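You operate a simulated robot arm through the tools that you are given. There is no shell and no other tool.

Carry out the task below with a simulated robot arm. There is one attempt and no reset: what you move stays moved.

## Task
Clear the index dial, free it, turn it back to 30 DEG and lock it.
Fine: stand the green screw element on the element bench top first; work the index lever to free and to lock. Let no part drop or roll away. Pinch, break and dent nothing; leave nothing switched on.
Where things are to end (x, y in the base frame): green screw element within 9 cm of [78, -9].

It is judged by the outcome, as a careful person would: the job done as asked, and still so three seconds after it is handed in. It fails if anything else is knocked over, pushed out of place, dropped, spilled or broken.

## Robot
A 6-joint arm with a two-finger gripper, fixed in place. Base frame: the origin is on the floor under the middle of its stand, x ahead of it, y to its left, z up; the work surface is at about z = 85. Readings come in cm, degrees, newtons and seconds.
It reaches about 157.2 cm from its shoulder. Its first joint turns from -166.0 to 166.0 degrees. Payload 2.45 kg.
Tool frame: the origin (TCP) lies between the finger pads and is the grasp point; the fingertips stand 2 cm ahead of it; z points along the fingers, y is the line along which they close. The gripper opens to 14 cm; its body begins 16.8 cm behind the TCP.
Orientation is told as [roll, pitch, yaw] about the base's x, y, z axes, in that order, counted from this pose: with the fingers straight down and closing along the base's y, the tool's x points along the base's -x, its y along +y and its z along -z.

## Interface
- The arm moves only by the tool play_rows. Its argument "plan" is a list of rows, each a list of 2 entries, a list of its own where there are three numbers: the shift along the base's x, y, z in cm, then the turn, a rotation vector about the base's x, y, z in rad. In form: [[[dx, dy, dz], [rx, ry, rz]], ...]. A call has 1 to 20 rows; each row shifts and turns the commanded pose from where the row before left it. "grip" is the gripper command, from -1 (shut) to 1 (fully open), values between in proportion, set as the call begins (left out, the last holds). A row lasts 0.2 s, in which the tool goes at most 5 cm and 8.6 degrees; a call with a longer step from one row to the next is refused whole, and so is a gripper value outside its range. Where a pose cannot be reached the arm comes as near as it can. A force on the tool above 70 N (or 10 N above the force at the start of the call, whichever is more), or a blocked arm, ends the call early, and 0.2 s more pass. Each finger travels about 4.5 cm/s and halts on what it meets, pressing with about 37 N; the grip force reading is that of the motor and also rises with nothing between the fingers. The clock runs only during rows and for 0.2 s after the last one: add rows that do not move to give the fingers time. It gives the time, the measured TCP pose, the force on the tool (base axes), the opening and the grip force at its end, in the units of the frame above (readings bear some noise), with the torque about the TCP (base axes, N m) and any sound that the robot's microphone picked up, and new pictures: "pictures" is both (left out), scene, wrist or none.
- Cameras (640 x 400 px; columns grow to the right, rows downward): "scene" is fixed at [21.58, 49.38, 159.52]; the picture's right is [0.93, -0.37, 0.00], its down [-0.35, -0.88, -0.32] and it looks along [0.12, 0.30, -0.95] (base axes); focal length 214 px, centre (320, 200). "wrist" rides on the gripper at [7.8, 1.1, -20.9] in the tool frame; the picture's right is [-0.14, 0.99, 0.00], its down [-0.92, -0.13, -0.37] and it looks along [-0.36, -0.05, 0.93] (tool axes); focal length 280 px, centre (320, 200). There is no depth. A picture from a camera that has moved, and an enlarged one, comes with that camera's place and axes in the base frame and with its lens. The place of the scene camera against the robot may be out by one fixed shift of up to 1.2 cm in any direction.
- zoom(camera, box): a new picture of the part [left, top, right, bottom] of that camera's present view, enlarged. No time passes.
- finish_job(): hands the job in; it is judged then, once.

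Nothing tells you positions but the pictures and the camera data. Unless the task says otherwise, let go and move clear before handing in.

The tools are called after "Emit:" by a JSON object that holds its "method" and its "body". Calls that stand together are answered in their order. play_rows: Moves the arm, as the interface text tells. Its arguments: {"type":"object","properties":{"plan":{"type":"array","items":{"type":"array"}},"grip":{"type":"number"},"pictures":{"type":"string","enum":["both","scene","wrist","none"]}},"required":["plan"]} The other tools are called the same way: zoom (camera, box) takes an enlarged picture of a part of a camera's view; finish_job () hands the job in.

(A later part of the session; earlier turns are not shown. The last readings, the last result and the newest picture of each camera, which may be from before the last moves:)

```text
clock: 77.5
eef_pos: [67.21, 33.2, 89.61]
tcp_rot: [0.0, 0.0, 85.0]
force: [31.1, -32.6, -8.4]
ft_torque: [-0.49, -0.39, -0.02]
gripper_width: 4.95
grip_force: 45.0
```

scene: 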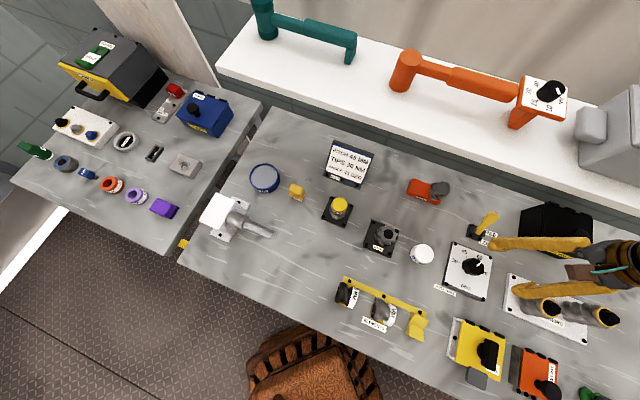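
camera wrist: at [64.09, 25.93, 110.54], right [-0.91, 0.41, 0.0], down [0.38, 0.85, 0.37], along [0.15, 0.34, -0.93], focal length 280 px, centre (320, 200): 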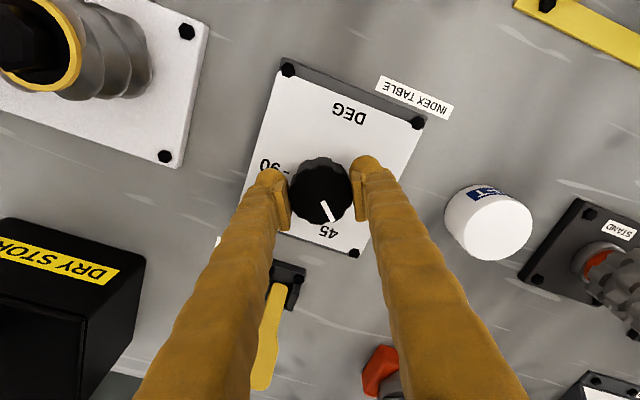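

Emit:
{"method": "play_rows", "body": {"plan": [[[0.1, -0.1, 0], [0, 0, 0]], [[0, 0, 0], [0, 0, 0]]], "pictures": "wrist"}}

Emit:
{"method": "zoom", "body": {"camera": "wrist", "box": [240, 100, 400, 260]}}

```text
clock: 78.1
eef_pos: [67.27, 33.17, 89.54]
tcp_rot: [0.1, 0.0, 85.1]
force: [20.4, -21.6, -4.1]
ft_torque: [-0.24, -0.14, -0.07]
gripper_width: 4.95
grip_force: 44.9
camera wrist: at [65.55, 25.44, 110.54], right [-0.97, 0.22, 0.0], down [0.21, 0.91, 0.37], along [0.08, 0.36, -0.93], focal length 280 px, centre (320, 200)
```

wrist: 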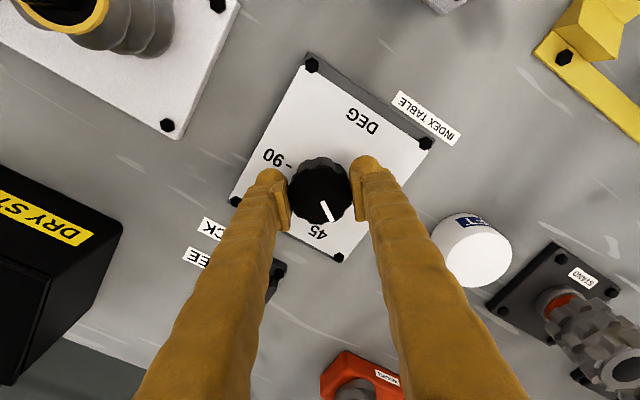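

```text
2.50 times, centred on (320, 180) of wrist
camera zoom: at [65.55, 25.44, 110.54], right [-0.97, 0.22, 0.0], down [0.21, 0.91, 0.37], along [0.08, 0.36, -0.93], focal length 701 px, centre (320, 250)
```

zoom: 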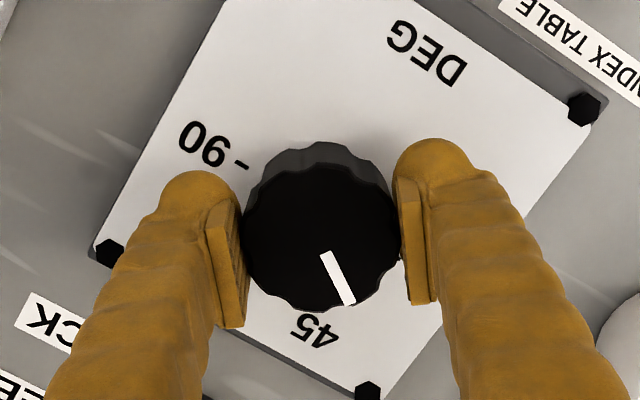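

The pointer is past 45, with about 30° left to go. Continuing in smaller turns with load relief in between.

Emit:
{"method": "play_rows", "body": {"plan": [[[0.08, -0.09, 0], [0, 0, 0]], [[0, 0, 0], [0, 0, 0.09]], [[0, 0, 0], [0, 0, 0.09]], [[0, 0, 0], [0, 0, 0]]], "pictures": "none"}}

```text
clock: 79.1
eef_pos: [67.35, 33.21, 89.62]
tcp_rot: [0.1, -0.1, 95.4]
force: [-9.6, 19.4, -5.0]
ft_torque: [0.34, 0.17, 0.01]
gripper_width: 4.97
grip_force: 45.3
```

Emit:
{"method": "play_rows", "body": {"plan": [[[-0.02, 0.05, 0], [0, 0, 0]], [[0, 0, 0], [0, 0, 0.09]], [[0, 0, 0], [0, 0, 0.09]], [[0, 0, 0], [0, 0, 0]]], "pictures": "wrist"}}

Emit:
{"method": "zoom", "body": {"camera": "wrist", "box": [240, 100, 400, 260]}}

Emit:
{"method": "zoom", "body": {"camera": "scene", "box": [440, 200, 520, 300]}}

```text
clock: 80.1
eef_pos: [67.34, 33.26, 89.59]
tcp_rot: [0.1, 0.0, 105.7]
force: [-6.3, 9.8, -2.4]
ft_torque: [0.05, 0.06, 0.02]
gripper_width: 4.94
grip_force: 44.6
camera wrist: at [68.45, 25.33, 110.54], right [-0.99, -0.14, 0.0], down [-0.13, 0.92, 0.37], along [-0.05, 0.36, -0.93], focal length 280 px, centre (320, 200)
```

wrist: 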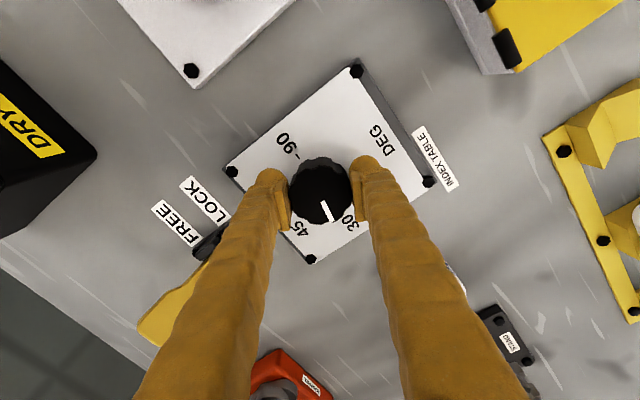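

```text
2.50 times, centred on (320, 180) of wrist
camera zoom: at [68.45, 25.33, 110.54], right [-0.99, -0.14, 0.0], down [-0.13, 0.92, 0.37], along [-0.05, 0.36, -0.93], focal length 701 px, centre (320, 250)
```

zoom: 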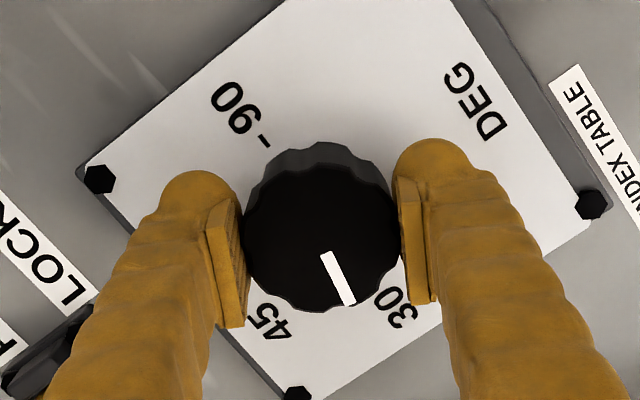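

```text
4.00 times, centred on (480, 250) of scene
camera zoom: at [21.58, 49.38, 159.52], right [0.93, -0.37, 0.0], down [-0.35, -0.88, -0.32], along [0.12, 0.3, -0.95], focal length 858 px, centre (-320, 0)
```

zoom: 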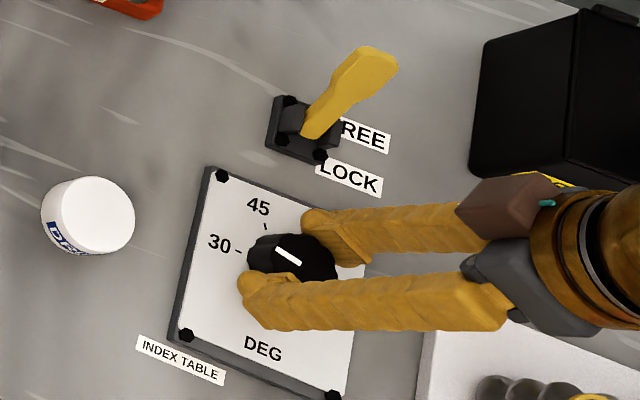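

The pointer is closing on the 30 tick, with an estimated 6–10° to go. I'll take a small turn and compare again.

Emit:
{"method": "play_rows", "body": {"plan": [[[-0.02, 0.03, 0], [0, 0, 0.05]], [[0, 0, 0], [0, 0, 0.05]], [[0, 0, 0], [0, 0, 0]]], "pictures": "wrist"}}

Emit:
{"method": "zoom", "body": {"camera": "scene", "box": [450, 240, 490, 290]}}

Emit:
{"method": "zoom", "body": {"camera": "wrist", "box": [270, 130, 370, 230]}}

```text
clock: 80.9
eef_pos: [67.4, 33.24, 89.58]
tcp_rot: [0.3, 0.0, 111.5]
force: [4.8, -9.4, -6.6]
ft_torque: [-0.23, -0.13, 0.01]
gripper_width: 4.9
grip_force: 44.8
camera wrist: at [69.23, 25.49, 110.55], right [-0.97, -0.23, 0.0], down [-0.22, 0.9, 0.37], along [-0.09, 0.36, -0.93], focal length 280 px, centre (320, 200)
```

wrist: 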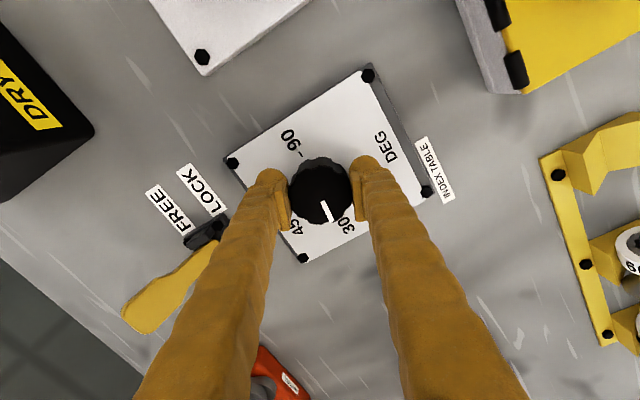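

```text
8.00 times, centred on (470, 265) of scene
camera zoom: at [21.58, 49.38, 159.52], right [0.93, -0.37, 0.0], down [-0.35, -0.88, -0.32], along [0.12, 0.3, -0.95], focal length 1716 px, centre (-880, -320)
```

zoom: 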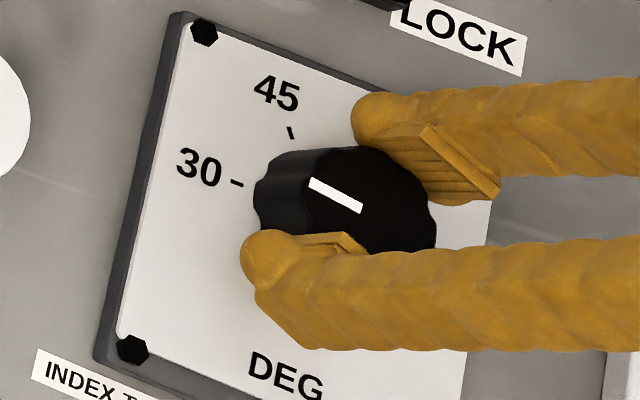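

```text
4.00 times, centred on (320, 180) of wrist
camera zoom: at [69.23, 25.49, 110.55], right [-0.97, -0.23, 0.0], down [-0.22, 0.9, 0.37], along [-0.09, 0.36, -0.93], focal length 1122 px, centre (320, 280)
```

zoom: 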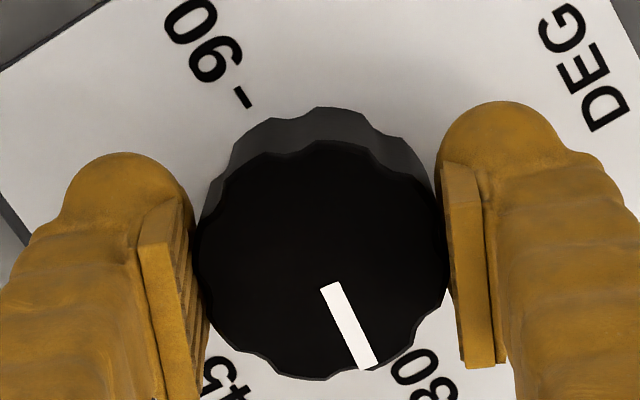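

Both views suggest about 5° remain to the 30 tick. I'll turn a little more and look again.

Emit:
{"method": "play_rows", "body": {"plan": [[[0, -0.02, 0], [0, 0, 0.04]], [[0, 0, 0], [0, 0, 0.04]], [[0, 0, 0], [0, 0, 0]]], "pictures": "wrist"}}

Emit:
{"method": "zoom", "body": {"camera": "scene", "box": [450, 240, 490, 290]}}

Emit:
{"method": "zoom", "body": {"camera": "wrist", "box": [270, 130, 370, 230]}}

```text
clock: 81.7
eef_pos: [67.32, 33.21, 89.67]
tcp_rot: [0.1, 0.0, 116.0]
force: [12.3, -12.7, -8.6]
ft_torque: [-0.14, -0.14, 0.03]
gripper_width: 4.93
grip_force: 44.6
camera wrist: at [69.85, 25.67, 110.54], right [-0.95, -0.31, 0.0], down [-0.29, 0.88, 0.37], along [-0.12, 0.35, -0.93], focal length 280 px, centre (320, 200)
```

wrist: 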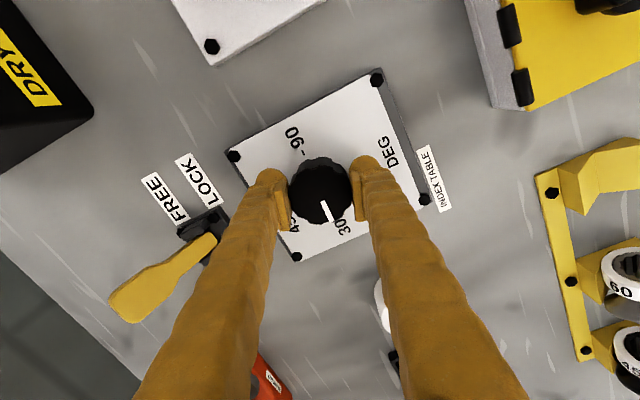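

```text
8.00 times, centred on (470, 265) of scene
camera zoom: at [21.58, 49.38, 159.52], right [0.93, -0.37, 0.0], down [-0.35, -0.88, -0.32], along [0.12, 0.3, -0.95], focal length 1716 px, centre (-880, -320)
```

zoom: 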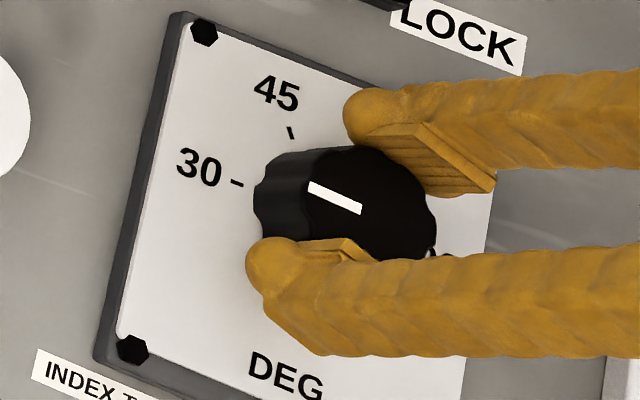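

```text
4.00 times, centred on (320, 180) of wrist
camera zoom: at [69.85, 25.67, 110.54], right [-0.95, -0.31, 0.0], down [-0.29, 0.88, 0.37], along [-0.12, 0.35, -0.93], focal length 1122 px, centre (320, 280)
```

zoom: 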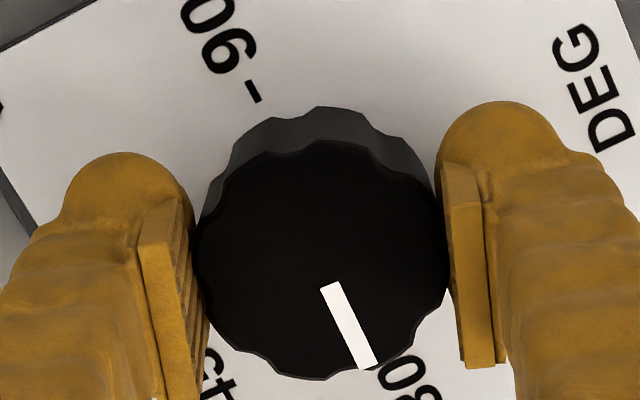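

I estimate the pointer at about 131° against the tick at 135°, so roughly 4° to go. A last small turn, then I'll check.

Emit:
{"method": "play_rows", "body": {"plan": [[[0.03, -0.04, 0], [0, 0, 0.035]], [[0, 0, 0], [0, 0, 0.035]], [[0, 0, 0], [0, 0, 0]]], "pictures": "wrist"}}

Emit:
{"method": "zoom", "body": {"camera": "scene", "box": [450, 240, 490, 290]}}

Emit:
{"method": "zoom", "body": {"camera": "wrist", "box": [270, 130, 370, 230]}}

```text
clock: 82.5
eef_pos: [67.46, 33.31, 89.64]
tcp_rot: [-0.1, 0.1, 120.0]
force: [24.0, 11.5, -4.0]
ft_torque: [0.23, -0.19, -0.66]
gripper_width: 4.91
grip_force: 45.1
camera wrist: at [70.35, 25.8, 110.54], right [-0.93, -0.38, 0.0], down [-0.35, 0.86, 0.37], along [-0.14, 0.34, -0.93], focal length 280 px, centre (320, 200)
```

wrist: 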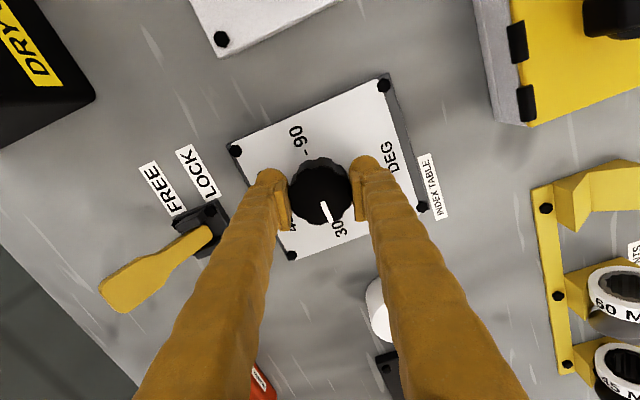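

```text
8.00 times, centred on (470, 265) of scene
camera zoom: at [21.58, 49.38, 159.52], right [0.93, -0.37, 0.0], down [-0.35, -0.88, -0.32], along [0.12, 0.3, -0.95], focal length 1716 px, centre (-880, -320)
```

zoom: 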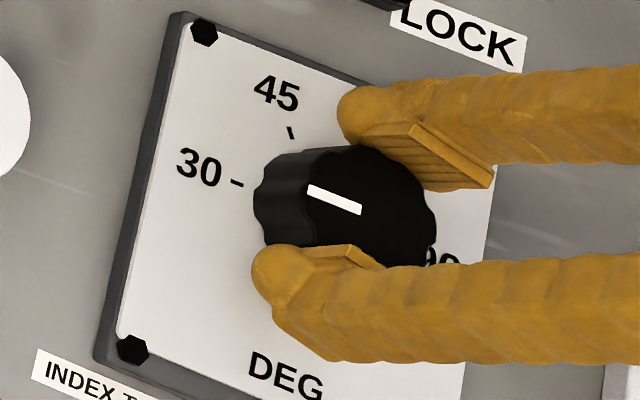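

```text
4.00 times, centred on (320, 180) of wrist
camera zoom: at [70.35, 25.8, 110.54], right [-0.93, -0.38, 0.0], down [-0.35, 0.86, 0.37], along [-0.14, 0.34, -0.93], focal length 1122 px, centre (320, 280)
```

zoom: 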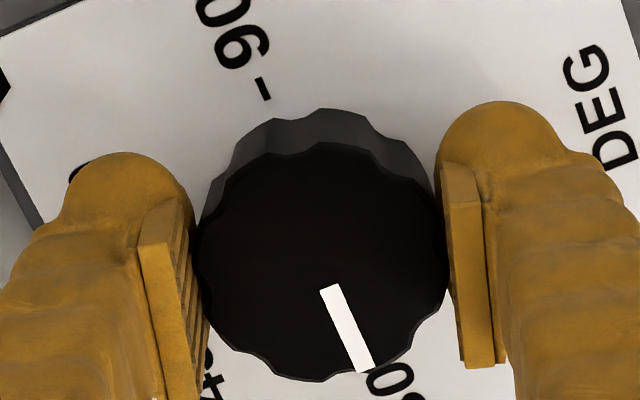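

A resisting torque has just appeared, so the dial has met its end stop, and the pointer now lines up with the 30–90 tick line at about 134–135°. I'll relax the twist slightly and open the fingers.

Emit:
{"method": "play_rows", "body": {"plan": [[[-0.04, -0.02, 0], [0, 0, -0.01]], [[0, 0, 0], [0, 0, 0]]], "pictures": "none"}}

Emit:
{"method": "play_rows", "body": {"plan": [[[0, 0, 0], [0, 0, 0]], [[0, 0, 0], [0, 0, 0]], [[0, 0, 0], [0, 0, 0]]], "grip": 0.03, "pictures": "wrist"}}

Emit:
{"method": "zoom", "body": {"camera": "scene", "box": [450, 240, 490, 290]}}

Emit:
{"method": "zoom", "body": {"camera": "wrist", "box": [270, 130, 370, 230]}}

```text
clock: 83.1
eef_pos: [67.35, 33.29, 89.49]
tcp_rot: [0.1, 0.0, 119.3]
force: [31.7, 28.8, -2.2]
ft_torque: [0.24, -0.34, -0.08]
gripper_width: 4.95
grip_force: 44.5
```

```text
clock: 83.9
eef_pos: [67.23, 32.99, 89.63]
tcp_rot: [0.2, 0.1, 119.5]
force: [-1.0, 0.7, -0.4]
ft_torque: [-0.02, -0.01, 0.01]
gripper_width: 7.21
grip_force: 0.1
camera wrist: at [70.2, 25.67, 110.5], right [-0.93, -0.37, 0.0], down [-0.34, 0.87, 0.37], along [-0.14, 0.34, -0.93], focal length 280 px, centre (320, 200)
```

wrist: 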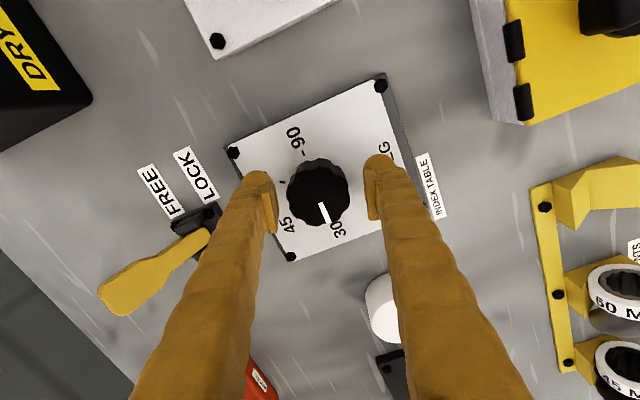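

```text
8.00 times, centred on (470, 265) of scene
camera zoom: at [21.58, 49.38, 159.52], right [0.93, -0.37, 0.0], down [-0.35, -0.88, -0.32], along [0.12, 0.3, -0.95], focal length 1716 px, centre (-880, -320)
```

zoom: 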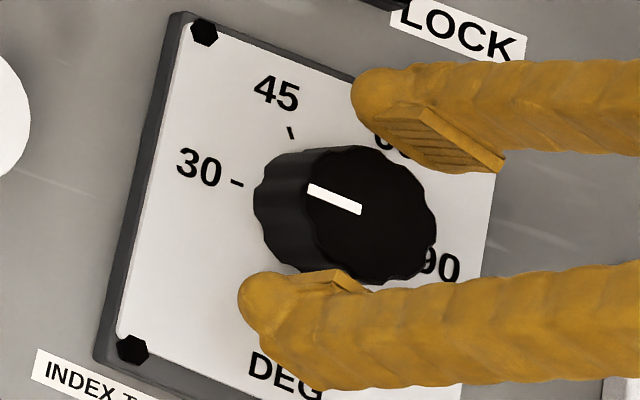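

```text
4.00 times, centred on (320, 180) of wrist
camera zoom: at [70.2, 25.67, 110.5], right [-0.93, -0.37, 0.0], down [-0.34, 0.87, 0.37], along [-0.14, 0.34, -0.93], focal length 1122 px, centre (320, 280)
```

zoom: 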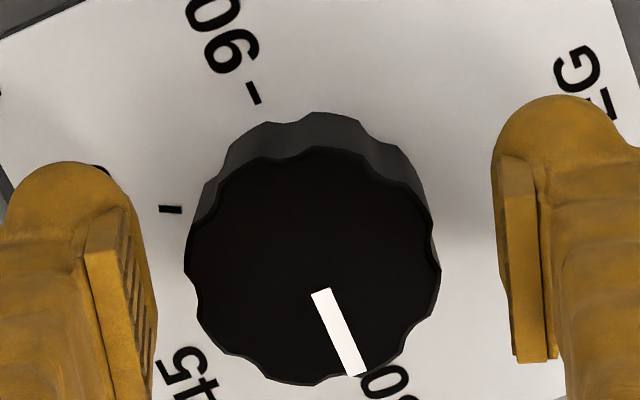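

The fingers are open and the knob hasn't moved. I'll rise straight up and inspect the pointer without the fingers in the way.

Emit:
{"method": "play_rows", "body": {"plan": [[[0, 0, 1.5], [0, 0, 0]], [[0, 0, 2.5], [0, 0, 0]], [[0, 0, 3], [0, 0, 0]], [[0, 0, 3], [0, 0, 0]], [[0, 0, 3], [0, 0, 0]], [[0, 0, 0], [0, 0, 0]]]}}

Emit:
{"method": "zoom", "body": {"camera": "scene", "box": [450, 240, 490, 290]}}

Emit:
{"method": "zoom", "body": {"camera": "wrist", "box": [260, 110, 380, 230]}}

```text
clock: 85.3
eef_pos: [67.23, 33.19, 102.58]
tcp_rot: [0.1, 0.1, 119.4]
force: [0.0, -0.3, -0.4]
ft_torque: [0.01, -0.02, 0.02]
gripper_width: 7.21
grip_force: 0.0
camera wrist: at [70.26, 25.72, 123.5], right [-0.93, -0.37, 0.0], down [-0.34, 0.87, 0.37], along [-0.14, 0.34, -0.93], focal length 280 px, centre (320, 200)
```

scene: 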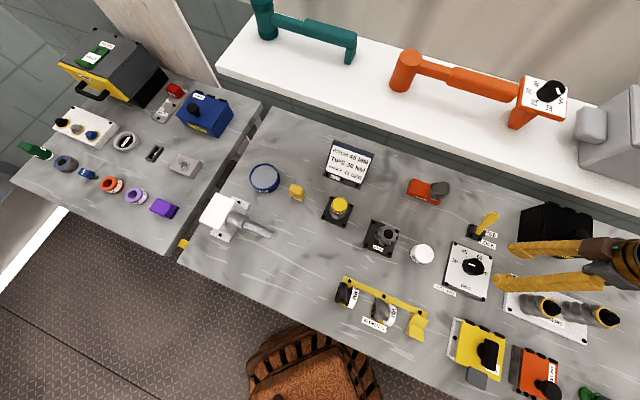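
wrist: 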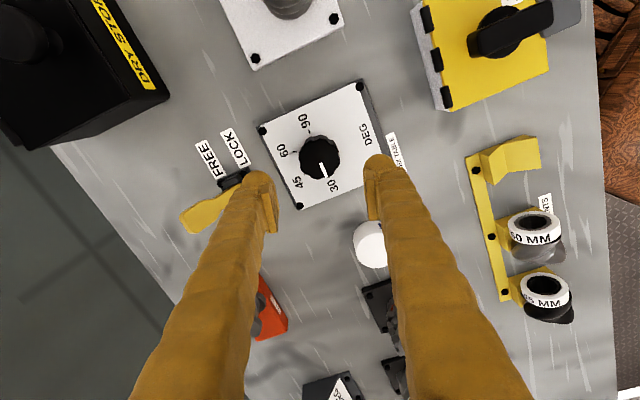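

```text
8.00 times, centred on (470, 265) of scene
camera zoom: at [21.58, 49.38, 159.52], right [0.93, -0.37, 0.0], down [-0.35, -0.88, -0.32], along [0.12, 0.3, -0.95], focal length 1716 px, centre (-880, -320)
```

zoom: 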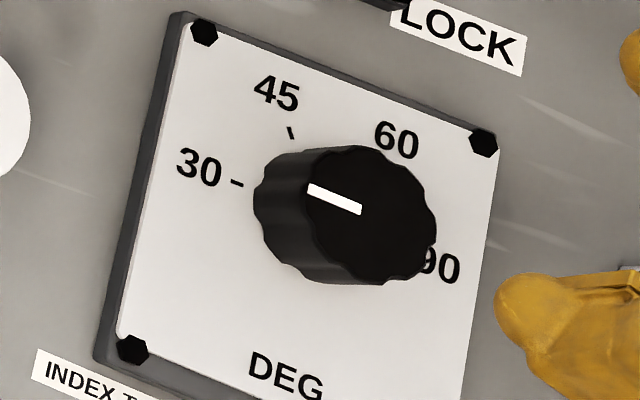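

```text
3.33 times, centred on (320, 170) of wrist
camera zoom: at [70.26, 25.72, 123.5], right [-0.93, -0.37, 0.0], down [-0.34, 0.87, 0.37], along [-0.14, 0.34, -0.93], focal length 935 px, centre (320, 300)
```

zoom: 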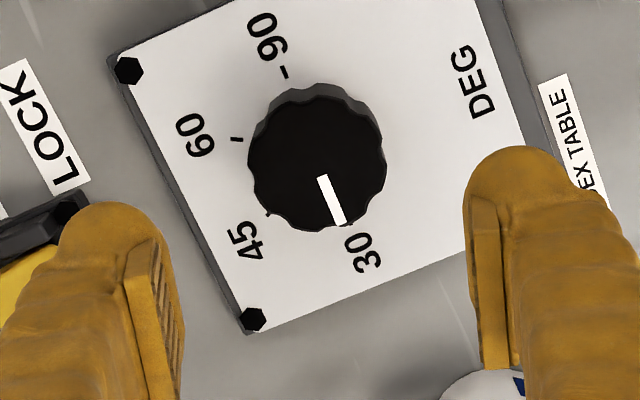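

The dial pointer now reads 30: it has turned about 120° from 60, and the scene view puts it within a couple of degrees of the tick. Now for locking: I'll yaw back to 45°, tilt the tool again, and line up with the lever at FREE.

Emit:
{"method": "play_rows", "body": {"plan": [[[0, 0, 0], [0, 0, -0.1443]], [[0, 0, 0], [0, 0, -0.1443]], [[0, 0, 0], [0, 0, -0.1443]], [[0, 0, 0], [0, 0, -0.1443]], [[0, 0, 0], [0, 0, -0.1443]], [[0, 0, 0], [0, 0, -0.1443]], [[0, 0, 0], [0, 0, -0.1443]], [[0, 0, 0], [0, 0, -0.1443]], [[0, 0, 0], [0, 0, -0.1443]], [[0, 0, 0], [0.092, -0.092, 0]], [[0, 0, 0], [0.092, -0.092, 0]], [[0, 0, 0], [0.092, -0.092, 0]], [[0, 0, 0], [0.092, -0.092, 0]], [[0, 0, 0], [0.092, -0.092, 0]], [[0, 0, 0], [0.092, -0.092, 0]], [[0, 0, 0], [0, 0, 0]]], "grip": -0.14}}

Emit:
{"method": "zoom", "body": {"camera": "wrist", "box": [240, 80, 400, 240]}}

Emit:
{"method": "zoom", "body": {"camera": "scene", "box": [440, 200, 520, 300]}}

```text
clock: 88.7
eef_pos: [67.34, 33.19, 102.61]
tcp_rot: [-0.1, -44.7, 45.1]
force: [0.3, 0.7, 0.3]
ft_torque: [0.0, 0.04, -0.01]
gripper_width: 6.02
grip_force: 0.0
camera wrist: at [52.21, 19.42, 111.95], right [-0.63, 0.77, 0.1], down [0.37, 0.19, 0.91], along [0.68, 0.61, -0.4], focal length 280 px, centre (320, 200)
```

scene: 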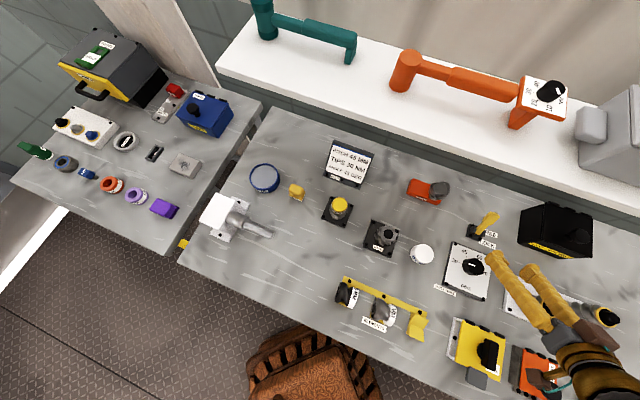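
wrist: 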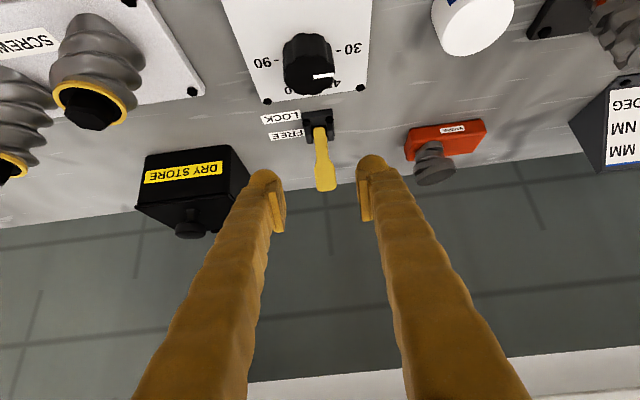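

```text
2.50 times, centred on (320, 160) of wrist
camera zoom: at [52.21, 19.42, 111.95], right [-0.63, 0.77, 0.1], down [0.37, 0.19, 0.91], along [0.68, 0.61, -0.4], focal length 701 px, centre (320, 300)
```

zoom: 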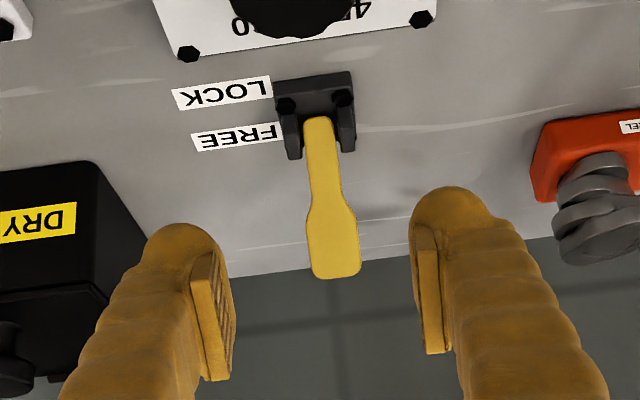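

```text
4.00 times, centred on (480, 250) of scene
camera zoom: at [21.58, 49.38, 159.52], right [0.93, -0.37, 0.0], down [-0.35, -0.88, -0.32], along [0.12, 0.3, -0.95], focal length 858 px, centre (-320, 0)
```

zoom: 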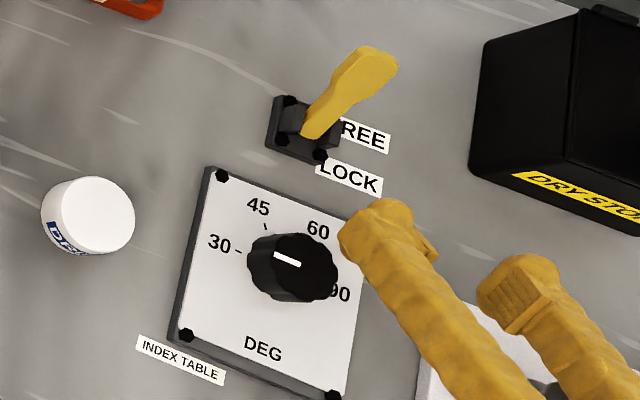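

From due south the pointer looks aligned with the 30–90 line. A closer look confirms before I commit to locking.

Emit:
{"method": "zoom", "body": {"camera": "wrist", "box": [250, 20, 370, 110]}}

```text
4.44 times, centred on (310, 65) of wrist
camera zoom: at [52.21, 19.42, 111.95], right [-0.63, 0.77, 0.1], down [0.37, 0.19, 0.91], along [0.68, 0.61, -0.4], focal length 1246 px, centre (364, 800)
```

zoom: 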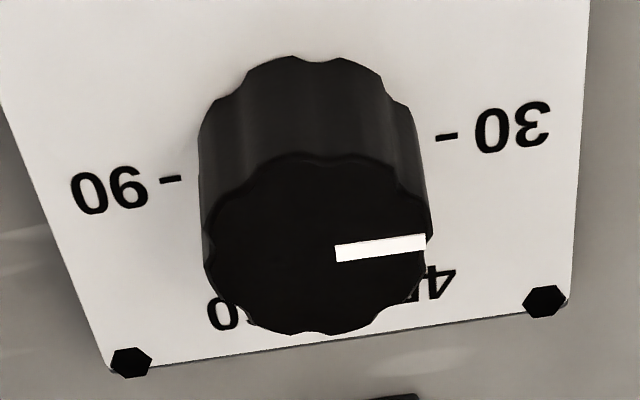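

The pointer is parallel to the 30–90 line to within about a degree. Now I advance again around the lever head at its FREE position with the fingers open.

Emit:
{"method": "play_rows", "body": {"plan": [[[2.13, 2.15, -0.73], [0, 0, 0]], [[2.13, 2.15, -0.73], [0, 0, 0]], [[2.12, 2.16, -0.72], [0, 0, 0]], [[1.25, 1.25, -1.77], [0, 0, 0]], [[1.25, 1.25, -1.77], [0, 0, 0]], [[1.25, 1.25, -1.77], [0, 0, 0]], [[1.0, 1.0, -1.41], [0, 0, 0]], [[0, 0, 0], [0, 0, 0]]]}}

Emit:
{"method": "zoom", "body": {"camera": "wrist", "box": [240, 80, 400, 240]}}

Emit:
{"method": "zoom", "body": {"camera": "scene", "box": [440, 190, 540, 260]}}

```text
clock: 90.5
eef_pos: [78.41, 44.33, 93.75]
tcp_rot: [0.1, -44.7, 45.0]
force: [-0.6, 0.4, 0.0]
ft_torque: [0.0, -0.02, -0.01]
gripper_width: 6.02
grip_force: 0.0
camera wrist: at [63.3, 30.68, 103.03], right [-0.63, 0.77, 0.1], down [0.37, 0.19, 0.91], along [0.68, 0.61, -0.4], focal length 280 px, centre (320, 200)
```

scene: 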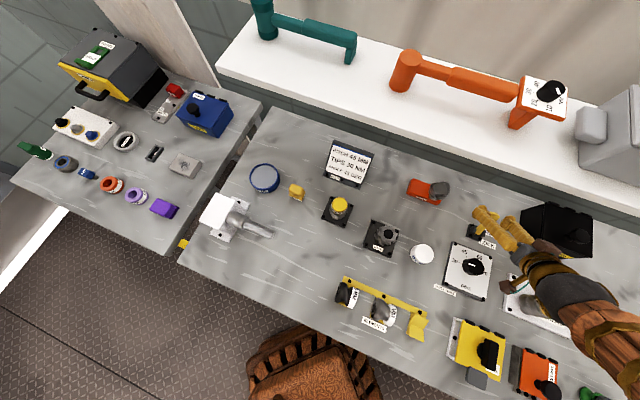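
wrist: 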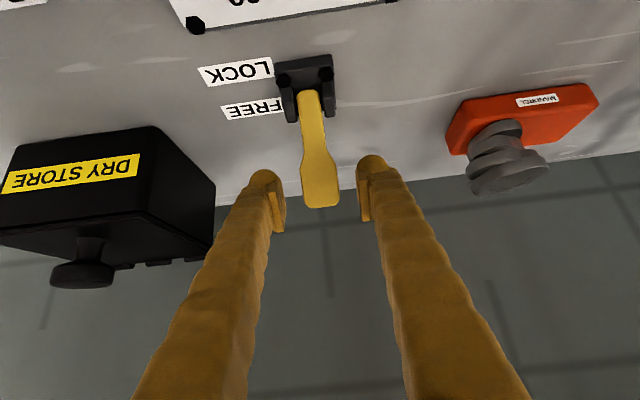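

```text
2.50 times, centred on (320, 160) of wrist
camera zoom: at [63.3, 30.68, 103.03], right [-0.63, 0.77, 0.1], down [0.37, 0.19, 0.91], along [0.68, 0.61, -0.4], focal length 701 px, centre (320, 300)
```

zoom: 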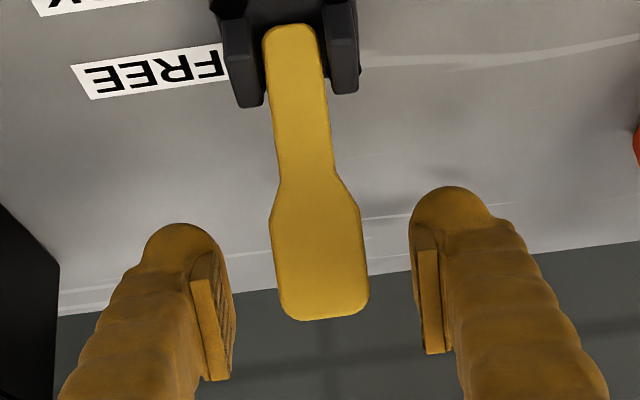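

```text
5.71 times, centred on (490, 225) of scene
camera zoom: at [21.58, 49.38, 159.52], right [0.93, -0.37, 0.0], down [-0.35, -0.88, -0.32], along [0.12, 0.3, -0.95], focal length 1226 px, centre (-651, 57)
```

zoom: 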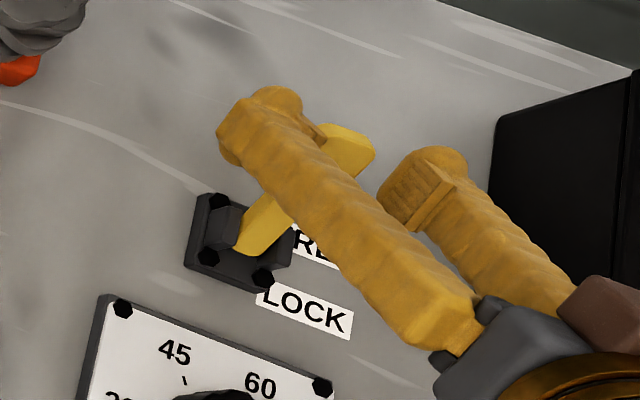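

The lever head is centred between the pads with about 2.5 cm left to go. Advancing the rest, then closing on it.

Emit:
{"method": "play_rows", "body": {"plan": [[[0.63, 0.63, -0.88], [0, 0, 0]], [[0.62, 0.62, -0.88], [0, 0, 0]], [[0, 0, 0], [0, 0, 0]]], "pictures": "wrist"}}

Emit:
{"method": "zoom", "body": {"camera": "wrist", "box": [240, 80, 400, 240]}}

```text
clock: 91.3
eef_pos: [79.6, 45.59, 91.91]
tcp_rot: [0.1, -44.7, 45.0]
force: [-0.5, -1.4, 0.2]
ft_torque: [0.01, -0.04, 0.01]
gripper_width: 6.0
grip_force: 0.1
camera wrist: at [64.51, 31.93, 101.28], right [-0.63, 0.77, 0.1], down [0.37, 0.19, 0.91], along [0.68, 0.61, -0.4], focal length 280 px, centre (320, 200)
```

wrist: 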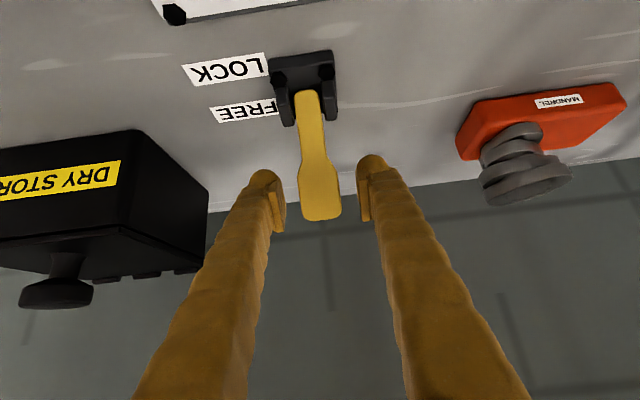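

```text
2.50 times, centred on (320, 160) of wrist
camera zoom: at [64.51, 31.93, 101.28], right [-0.63, 0.77, 0.1], down [0.37, 0.19, 0.91], along [0.68, 0.61, -0.4], focal length 701 px, centre (320, 300)
```

zoom: 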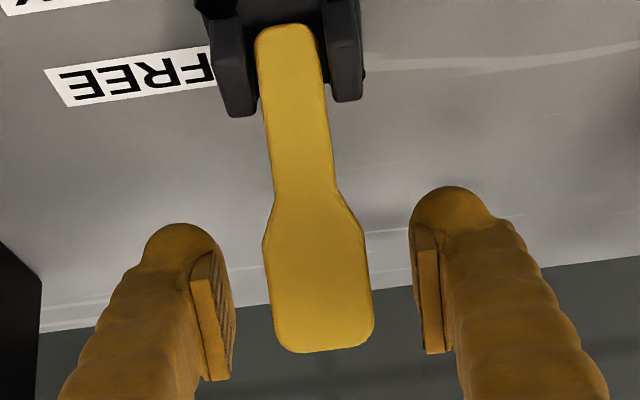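

Well centred. Closing on the lever head.

Emit:
{"method": "play_rows", "body": {"plan": [[[0, 0, 0], [0, 0, 0]], [[0, 0, 0], [0, 0, 0]], [[0, 0, 0], [0, 0, 0]], [[0, 0, 0], [0, 0, 0]], [[0, 0, 0], [0, 0, 0]]], "grip": -0.7, "pictures": "none"}}

```text
clock: 92.5
eef_pos: [79.48, 45.63, 91.95]
tcp_rot: [0.1, -44.9, 45.0]
force: [-11.6, 12.0, -0.6]
ft_torque: [-0.11, -0.17, -0.2]
gripper_width: 2.63
grip_force: 45.0
```

The lever head is gripped again with modest side load. Now I swing it back south along its arc toward LOCK, in small steps with force checks.

Emit:
{"method": "play_rows", "body": {"plan": [[[-0.2, -0.13, 0.2], [0, 0, 0]], [[-0.17, -0.17, 0.2], [0, 0, 0]], [[0, 0, 0], [0, 0, 0]]], "pictures": "none"}}

```text
clock: 93.3
eef_pos: [79.19, 45.17, 92.28]
tcp_rot: [0.1, -44.7, 45.1]
force: [-9.4, 20.3, -22.1]
ft_torque: [0.79, -1.13, -0.28]
gripper_width: 2.64
grip_force: 45.3
```

Emit:
{"method": "play_rows", "body": {"plan": [[[-0.26, -0.16, 0.17], [0, 0, 0]], [[-0.21, -0.21, 0.18], [0, 0, 0]], [[0, 0, 0], [0, 0, 0]]], "pictures": "none"}}

```text
clock: 94.1
eef_pos: [78.84, 44.91, 92.79]
tcp_rot: [0.1, -44.7, 45.0]
force: [0.9, 15.2, -16.1]
ft_torque: [0.83, -1.06, -0.06]
gripper_width: 2.65
grip_force: 44.7
```

Forces are as expected, about 19 N along the arc. Continuing.

Emit:
{"method": "play_rows", "body": {"plan": [[[-0.21, -0.17, 0.14], [0, 0, 0]], [[-0.19, -0.19, 0.13], [0, 0, 0]], [[-0.22, -0.22, 0.14], [0, 0, 0]], [[-0.22, -0.22, 0.13], [0, 0, 0]], [[0, 0, 0], [0, 0, 0]]], "pictures": "none"}}

```text
clock: 95.3
eef_pos: [77.94, 44.21, 93.34]
tcp_rot: [0.2, -44.8, 45.0]
force: [9.6, 20.6, -10.0]
ft_torque: [1.06, -1.18, 0.0]
gripper_width: 2.67
grip_force: 44.9
```

Emit:
{"method": "play_rows", "body": {"plan": [[[-0.24, -0.22, 0.12], [0, 0, 0]], [[-0.23, -0.23, 0.12], [0, 0, 0]], [[-0.25, -0.25, 0.1], [0, 0, 0]], [[-0.25, -0.25, 0.09], [0, 0, 0]], [[0, 0, 0], [0, 0, 0]]], "pictures": "none"}}

```text
clock: 96.5
eef_pos: [77.22, 43.2, 93.73]
tcp_rot: [0.1, -44.9, 45.0]
force: [16.5, 20.0, 2.1]
ft_torque: [1.22, -1.17, -0.03]
gripper_width: 2.68
grip_force: 45.4
```

Emit:
{"method": "play_rows", "body": {"plan": [[[-0.25, -0.25, 0.1], [0, 0, 0]], [[-0.25, -0.25, 0.08], [0, 0, 0]], [[-0.25, -0.25, 0.07], [0, 0, 0]], [[-0.25, -0.25, 0.06], [0, 0, 0]], [[0, 0, 0], [0, 0, 0]]], "pictures": "wrist"}}

Emit:
{"method": "zoom", "body": {"camera": "wrist", "box": [240, 80, 400, 240]}}

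Emit:
{"method": "zoom", "body": {"camera": "scene", "box": [440, 190, 540, 260]}}

```text
clock: 97.7
eef_pos: [75.98, 42.16, 93.83]
tcp_rot: [0.1, -44.6, 44.9]
force: [27.8, 0.2, -17.7]
ft_torque: [0.98, -1.0, 0.18]
gripper_width: 2.7
grip_force: 44.9
camera wrist: at [60.96, 28.51, 103.34], right [-0.63, 0.77, 0.1], down [0.37, 0.19, 0.91], along [0.68, 0.61, -0.41], focal length 280 px, centre (320, 200)
```

wrist: 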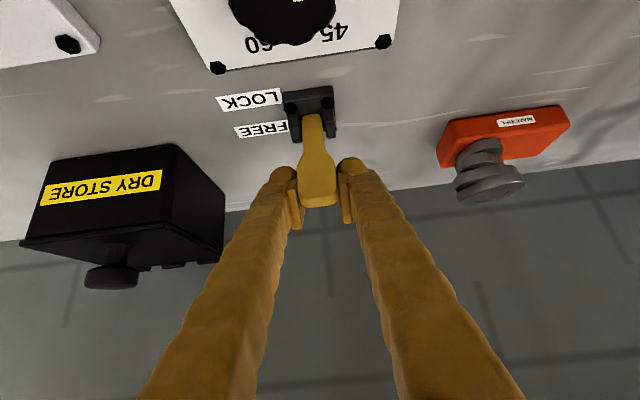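

```text
2.50 times, centred on (320, 160) of wrist
camera zoom: at [60.96, 28.51, 103.34], right [-0.63, 0.77, 0.1], down [0.37, 0.19, 0.91], along [0.68, 0.61, -0.41], focal length 701 px, centre (320, 300)
```

zoom: 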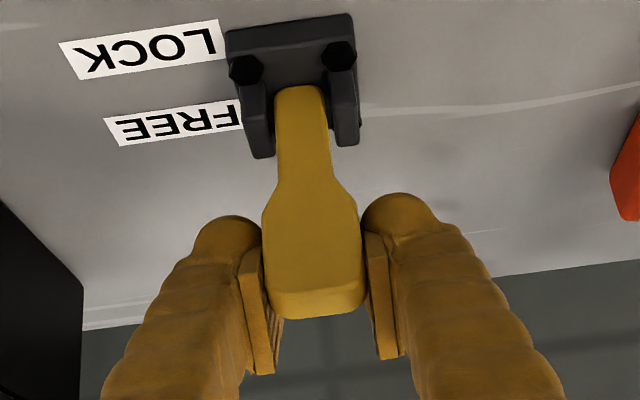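

```text
5.71 times, centred on (490, 225) of scene
camera zoom: at [21.58, 49.38, 159.52], right [0.93, -0.37, 0.0], down [-0.35, -0.88, -0.32], along [0.12, 0.3, -0.95], focal length 1226 px, centre (-651, 57)
```

zoom: 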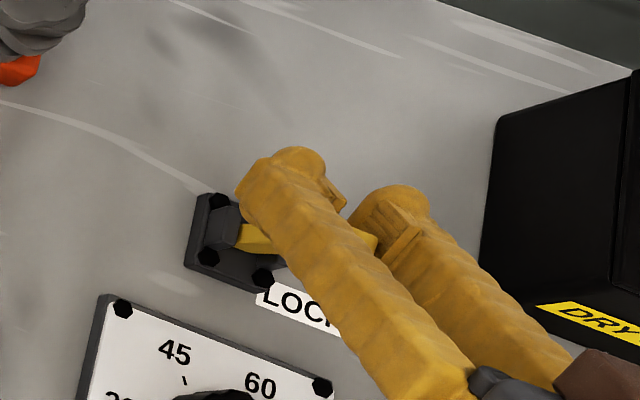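

The lever is near upright again and coming over. I'll continue south with a slight downward correction and an eastward relief.

Emit:
{"method": "play_rows", "body": {"plan": [[[-0.2, -0.3, -0.06], [0, 0, 0]], [[-0.24, -0.26, -0.03], [0, 0, 0]], [[-0.25, -0.25, -0.03], [0, 0, 0]], [[-0.25, -0.25, -0.04], [0, 0, 0]], [[0, 0, 0], [0, 0, 0]]], "pictures": "none"}}

```text
clock: 98.9
eef_pos: [74.99, 41.06, 93.84]
tcp_rot: [0.1, -44.8, 45.0]
force: [16.1, 18.3, 0.8]
ft_torque: [1.03, -1.34, 0.07]
gripper_width: 2.68
grip_force: 44.9
```

Emit:
{"method": "play_rows", "body": {"plan": [[[-0.25, -0.25, -0.04], [0, 0, 0]], [[-0.25, -0.25, -0.05], [0, 0, 0]], [[-0.25, -0.25, -0.06], [0, 0, 0]], [[-0.25, -0.25, -0.07], [0, 0, 0]], [[0, 0, 0], [0, 0, 0]]], "pictures": "none"}}

```text
clock: 100.0
eef_pos: [74.3, 40.33, 93.96]
tcp_rot: [0.1, -45.0, 45.1]
force: [12.7, 12.8, -4.9]
ft_torque: [-0.18, -0.05, -0.22]
gripper_width: 2.71
grip_force: 45.0
stopped in row 5: the force on the tool passed its limit at 70 N (the readings are from after the stop); the commanded pose is now the measured one
```

The push was halted at over 70 N with the lever roughly 11° south of upright, so something resisted there. I'll look before doing anything more.

Emit:
{"method": "play_rows", "body": {"plan": [[[0, 0, 0], [0, 0, 0]]]}}

Emit:
{"method": "zoom", "body": {"camera": "wrist", "box": [240, 80, 400, 240]}}

Emit:
{"method": "zoom", "body": {"camera": "scene", "box": [440, 190, 540, 260]}}

Emit:
{"method": "zoom", "body": {"camera": "scene", "box": [450, 230, 640, 400]}}

```text
clock: 100.4
eef_pos: [74.24, 40.33, 93.88]
tcp_rot: [0.1, -45.0, 45.1]
force: [19.9, 18.6, -7.4]
ft_torque: [0.27, -0.6, -0.15]
gripper_width: 2.65
grip_force: 44.8
camera wrist: at [59.17, 26.62, 103.18], right [-0.63, 0.77, 0.1], down [0.37, 0.19, 0.91], along [0.68, 0.61, -0.4], focal length 280 px, centre (320, 200)
```

scene: 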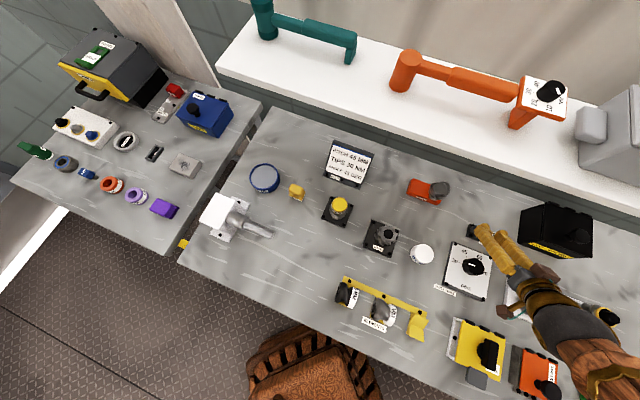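
wrist: 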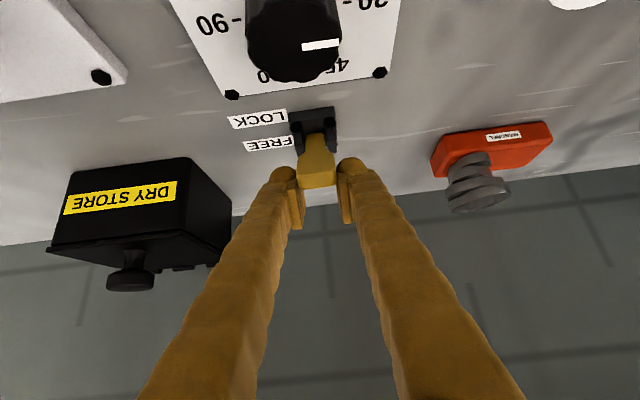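

```text
2.50 times, centred on (320, 160) of wrist
camera zoom: at [59.17, 26.62, 103.18], right [-0.63, 0.77, 0.1], down [0.37, 0.19, 0.91], along [0.68, 0.61, -0.4], focal length 701 px, centre (320, 300)
```

zoom: 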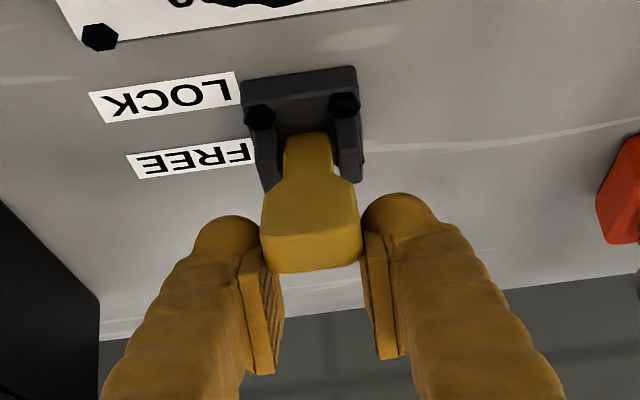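

```text
5.71 times, centred on (490, 225) of scene
camera zoom: at [21.58, 49.38, 159.52], right [0.93, -0.37, 0.0], down [-0.35, -0.88, -0.32], along [0.12, 0.3, -0.95], focal length 1226 px, centre (-651, 57)
```

zoom: 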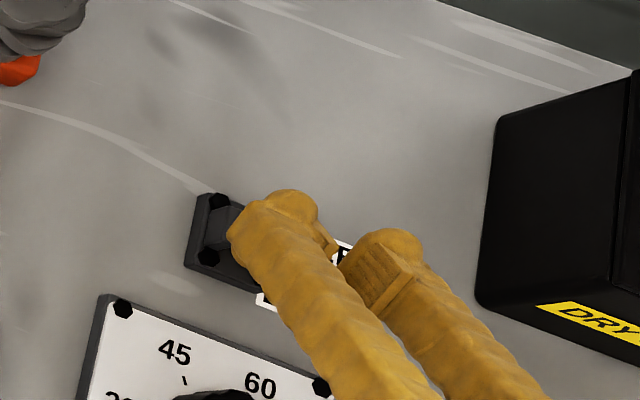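

```text
2.35 times, centred on (545, 315) of scene
camera zoom: at [21.58, 49.38, 159.52], right [0.93, -0.37, 0.0], down [-0.35, -0.88, -0.32], along [0.12, 0.3, -0.95], focal length 505 px, centre (-209, -71)
```

zoom: 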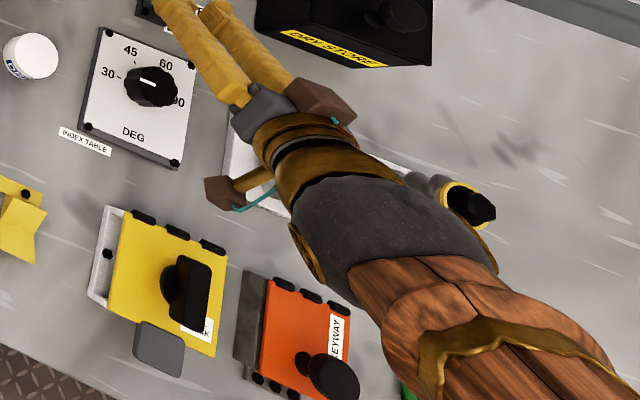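

The lever now looks strongly foreshortened toward the camera, so it may already be on its LOCK stop. I'll release it, back away along the tool axis, and look at it properly.

Emit:
{"method": "play_rows", "body": {"plan": [[[0.05, 0.05, 0], [0, 0, 0]], [[0, 0, 0], [0, 0, 0]]], "pictures": "none"}}

Emit:
{"method": "play_rows", "body": {"plan": [[[0, 0, 0], [0, 0, 0]], [[0, 0, 0], [0, 0, 0]], [[0, 0, 0], [0, 0, 0]]], "grip": -0.14}}

Emit:
{"method": "zoom", "body": {"camera": "wrist", "box": [240, 80, 400, 240]}}

Emit:
{"method": "zoom", "body": {"camera": "scene", "box": [440, 190, 540, 260]}}

```text
clock: 101.0
eef_pos: [74.3, 40.4, 93.96]
tcp_rot: [0.2, -45.1, 45.1]
force: [16.9, 9.7, 4.7]
ft_torque: [0.02, -0.44, -0.06]
gripper_width: 2.69
grip_force: 44.7
```

```text
clock: 101.8
eef_pos: [74.22, 40.38, 93.87]
tcp_rot: [0.1, -44.9, 45.1]
force: [0.9, -0.8, -1.6]
ft_torque: [0.0, 0.0, 0.01]
gripper_width: 6.01
grip_force: 0.1
camera wrist: at [59.12, 26.62, 103.15], right [-0.63, 0.77, 0.1], down [0.37, 0.19, 0.91], along [0.68, 0.61, -0.4], focal length 280 px, centre (320, 200)
```

scene: 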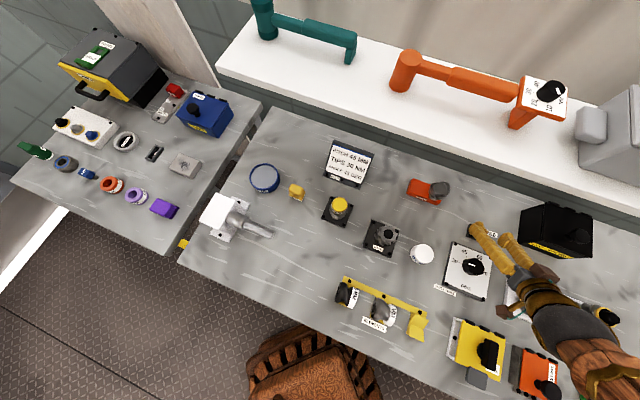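
wrist: 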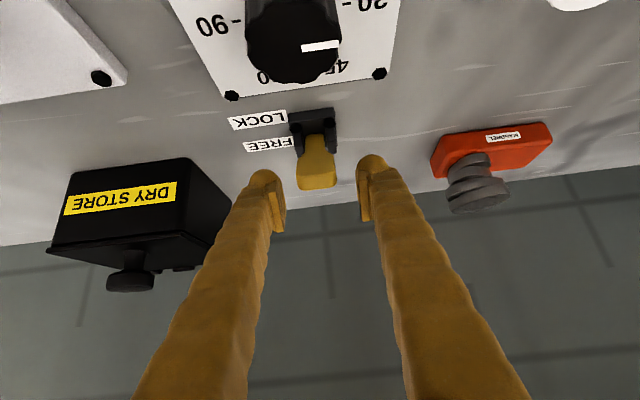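

```text
2.50 times, centred on (320, 160) of wrist
camera zoom: at [59.12, 26.62, 103.15], right [-0.63, 0.77, 0.1], down [0.37, 0.19, 0.91], along [0.68, 0.61, -0.4], focal length 701 px, centre (320, 300)
```

zoom: 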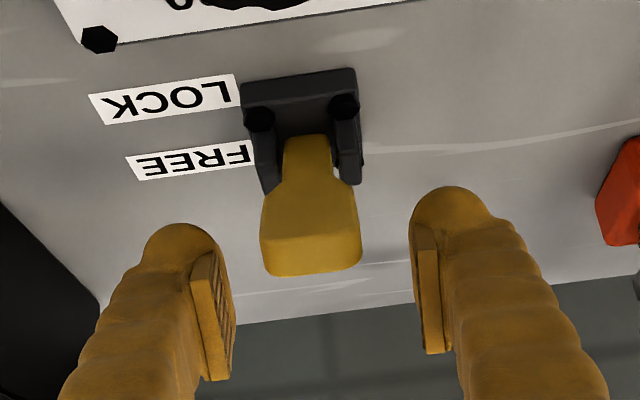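

```text
5.71 times, centred on (490, 225) of scene
camera zoom: at [21.58, 49.38, 159.52], right [0.93, -0.37, 0.0], down [-0.35, -0.88, -0.32], along [0.12, 0.3, -0.95], focal length 1226 px, centre (-651, 57)
```

zoom: 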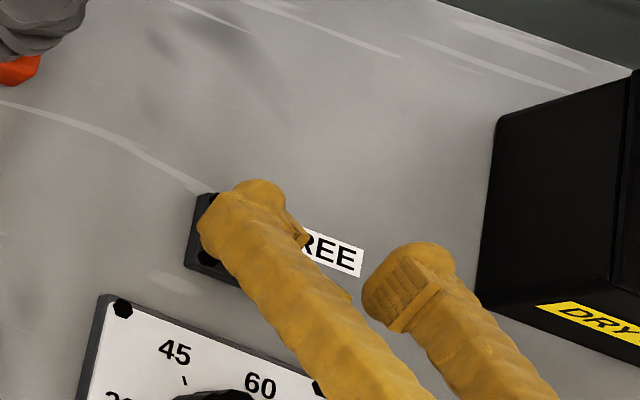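

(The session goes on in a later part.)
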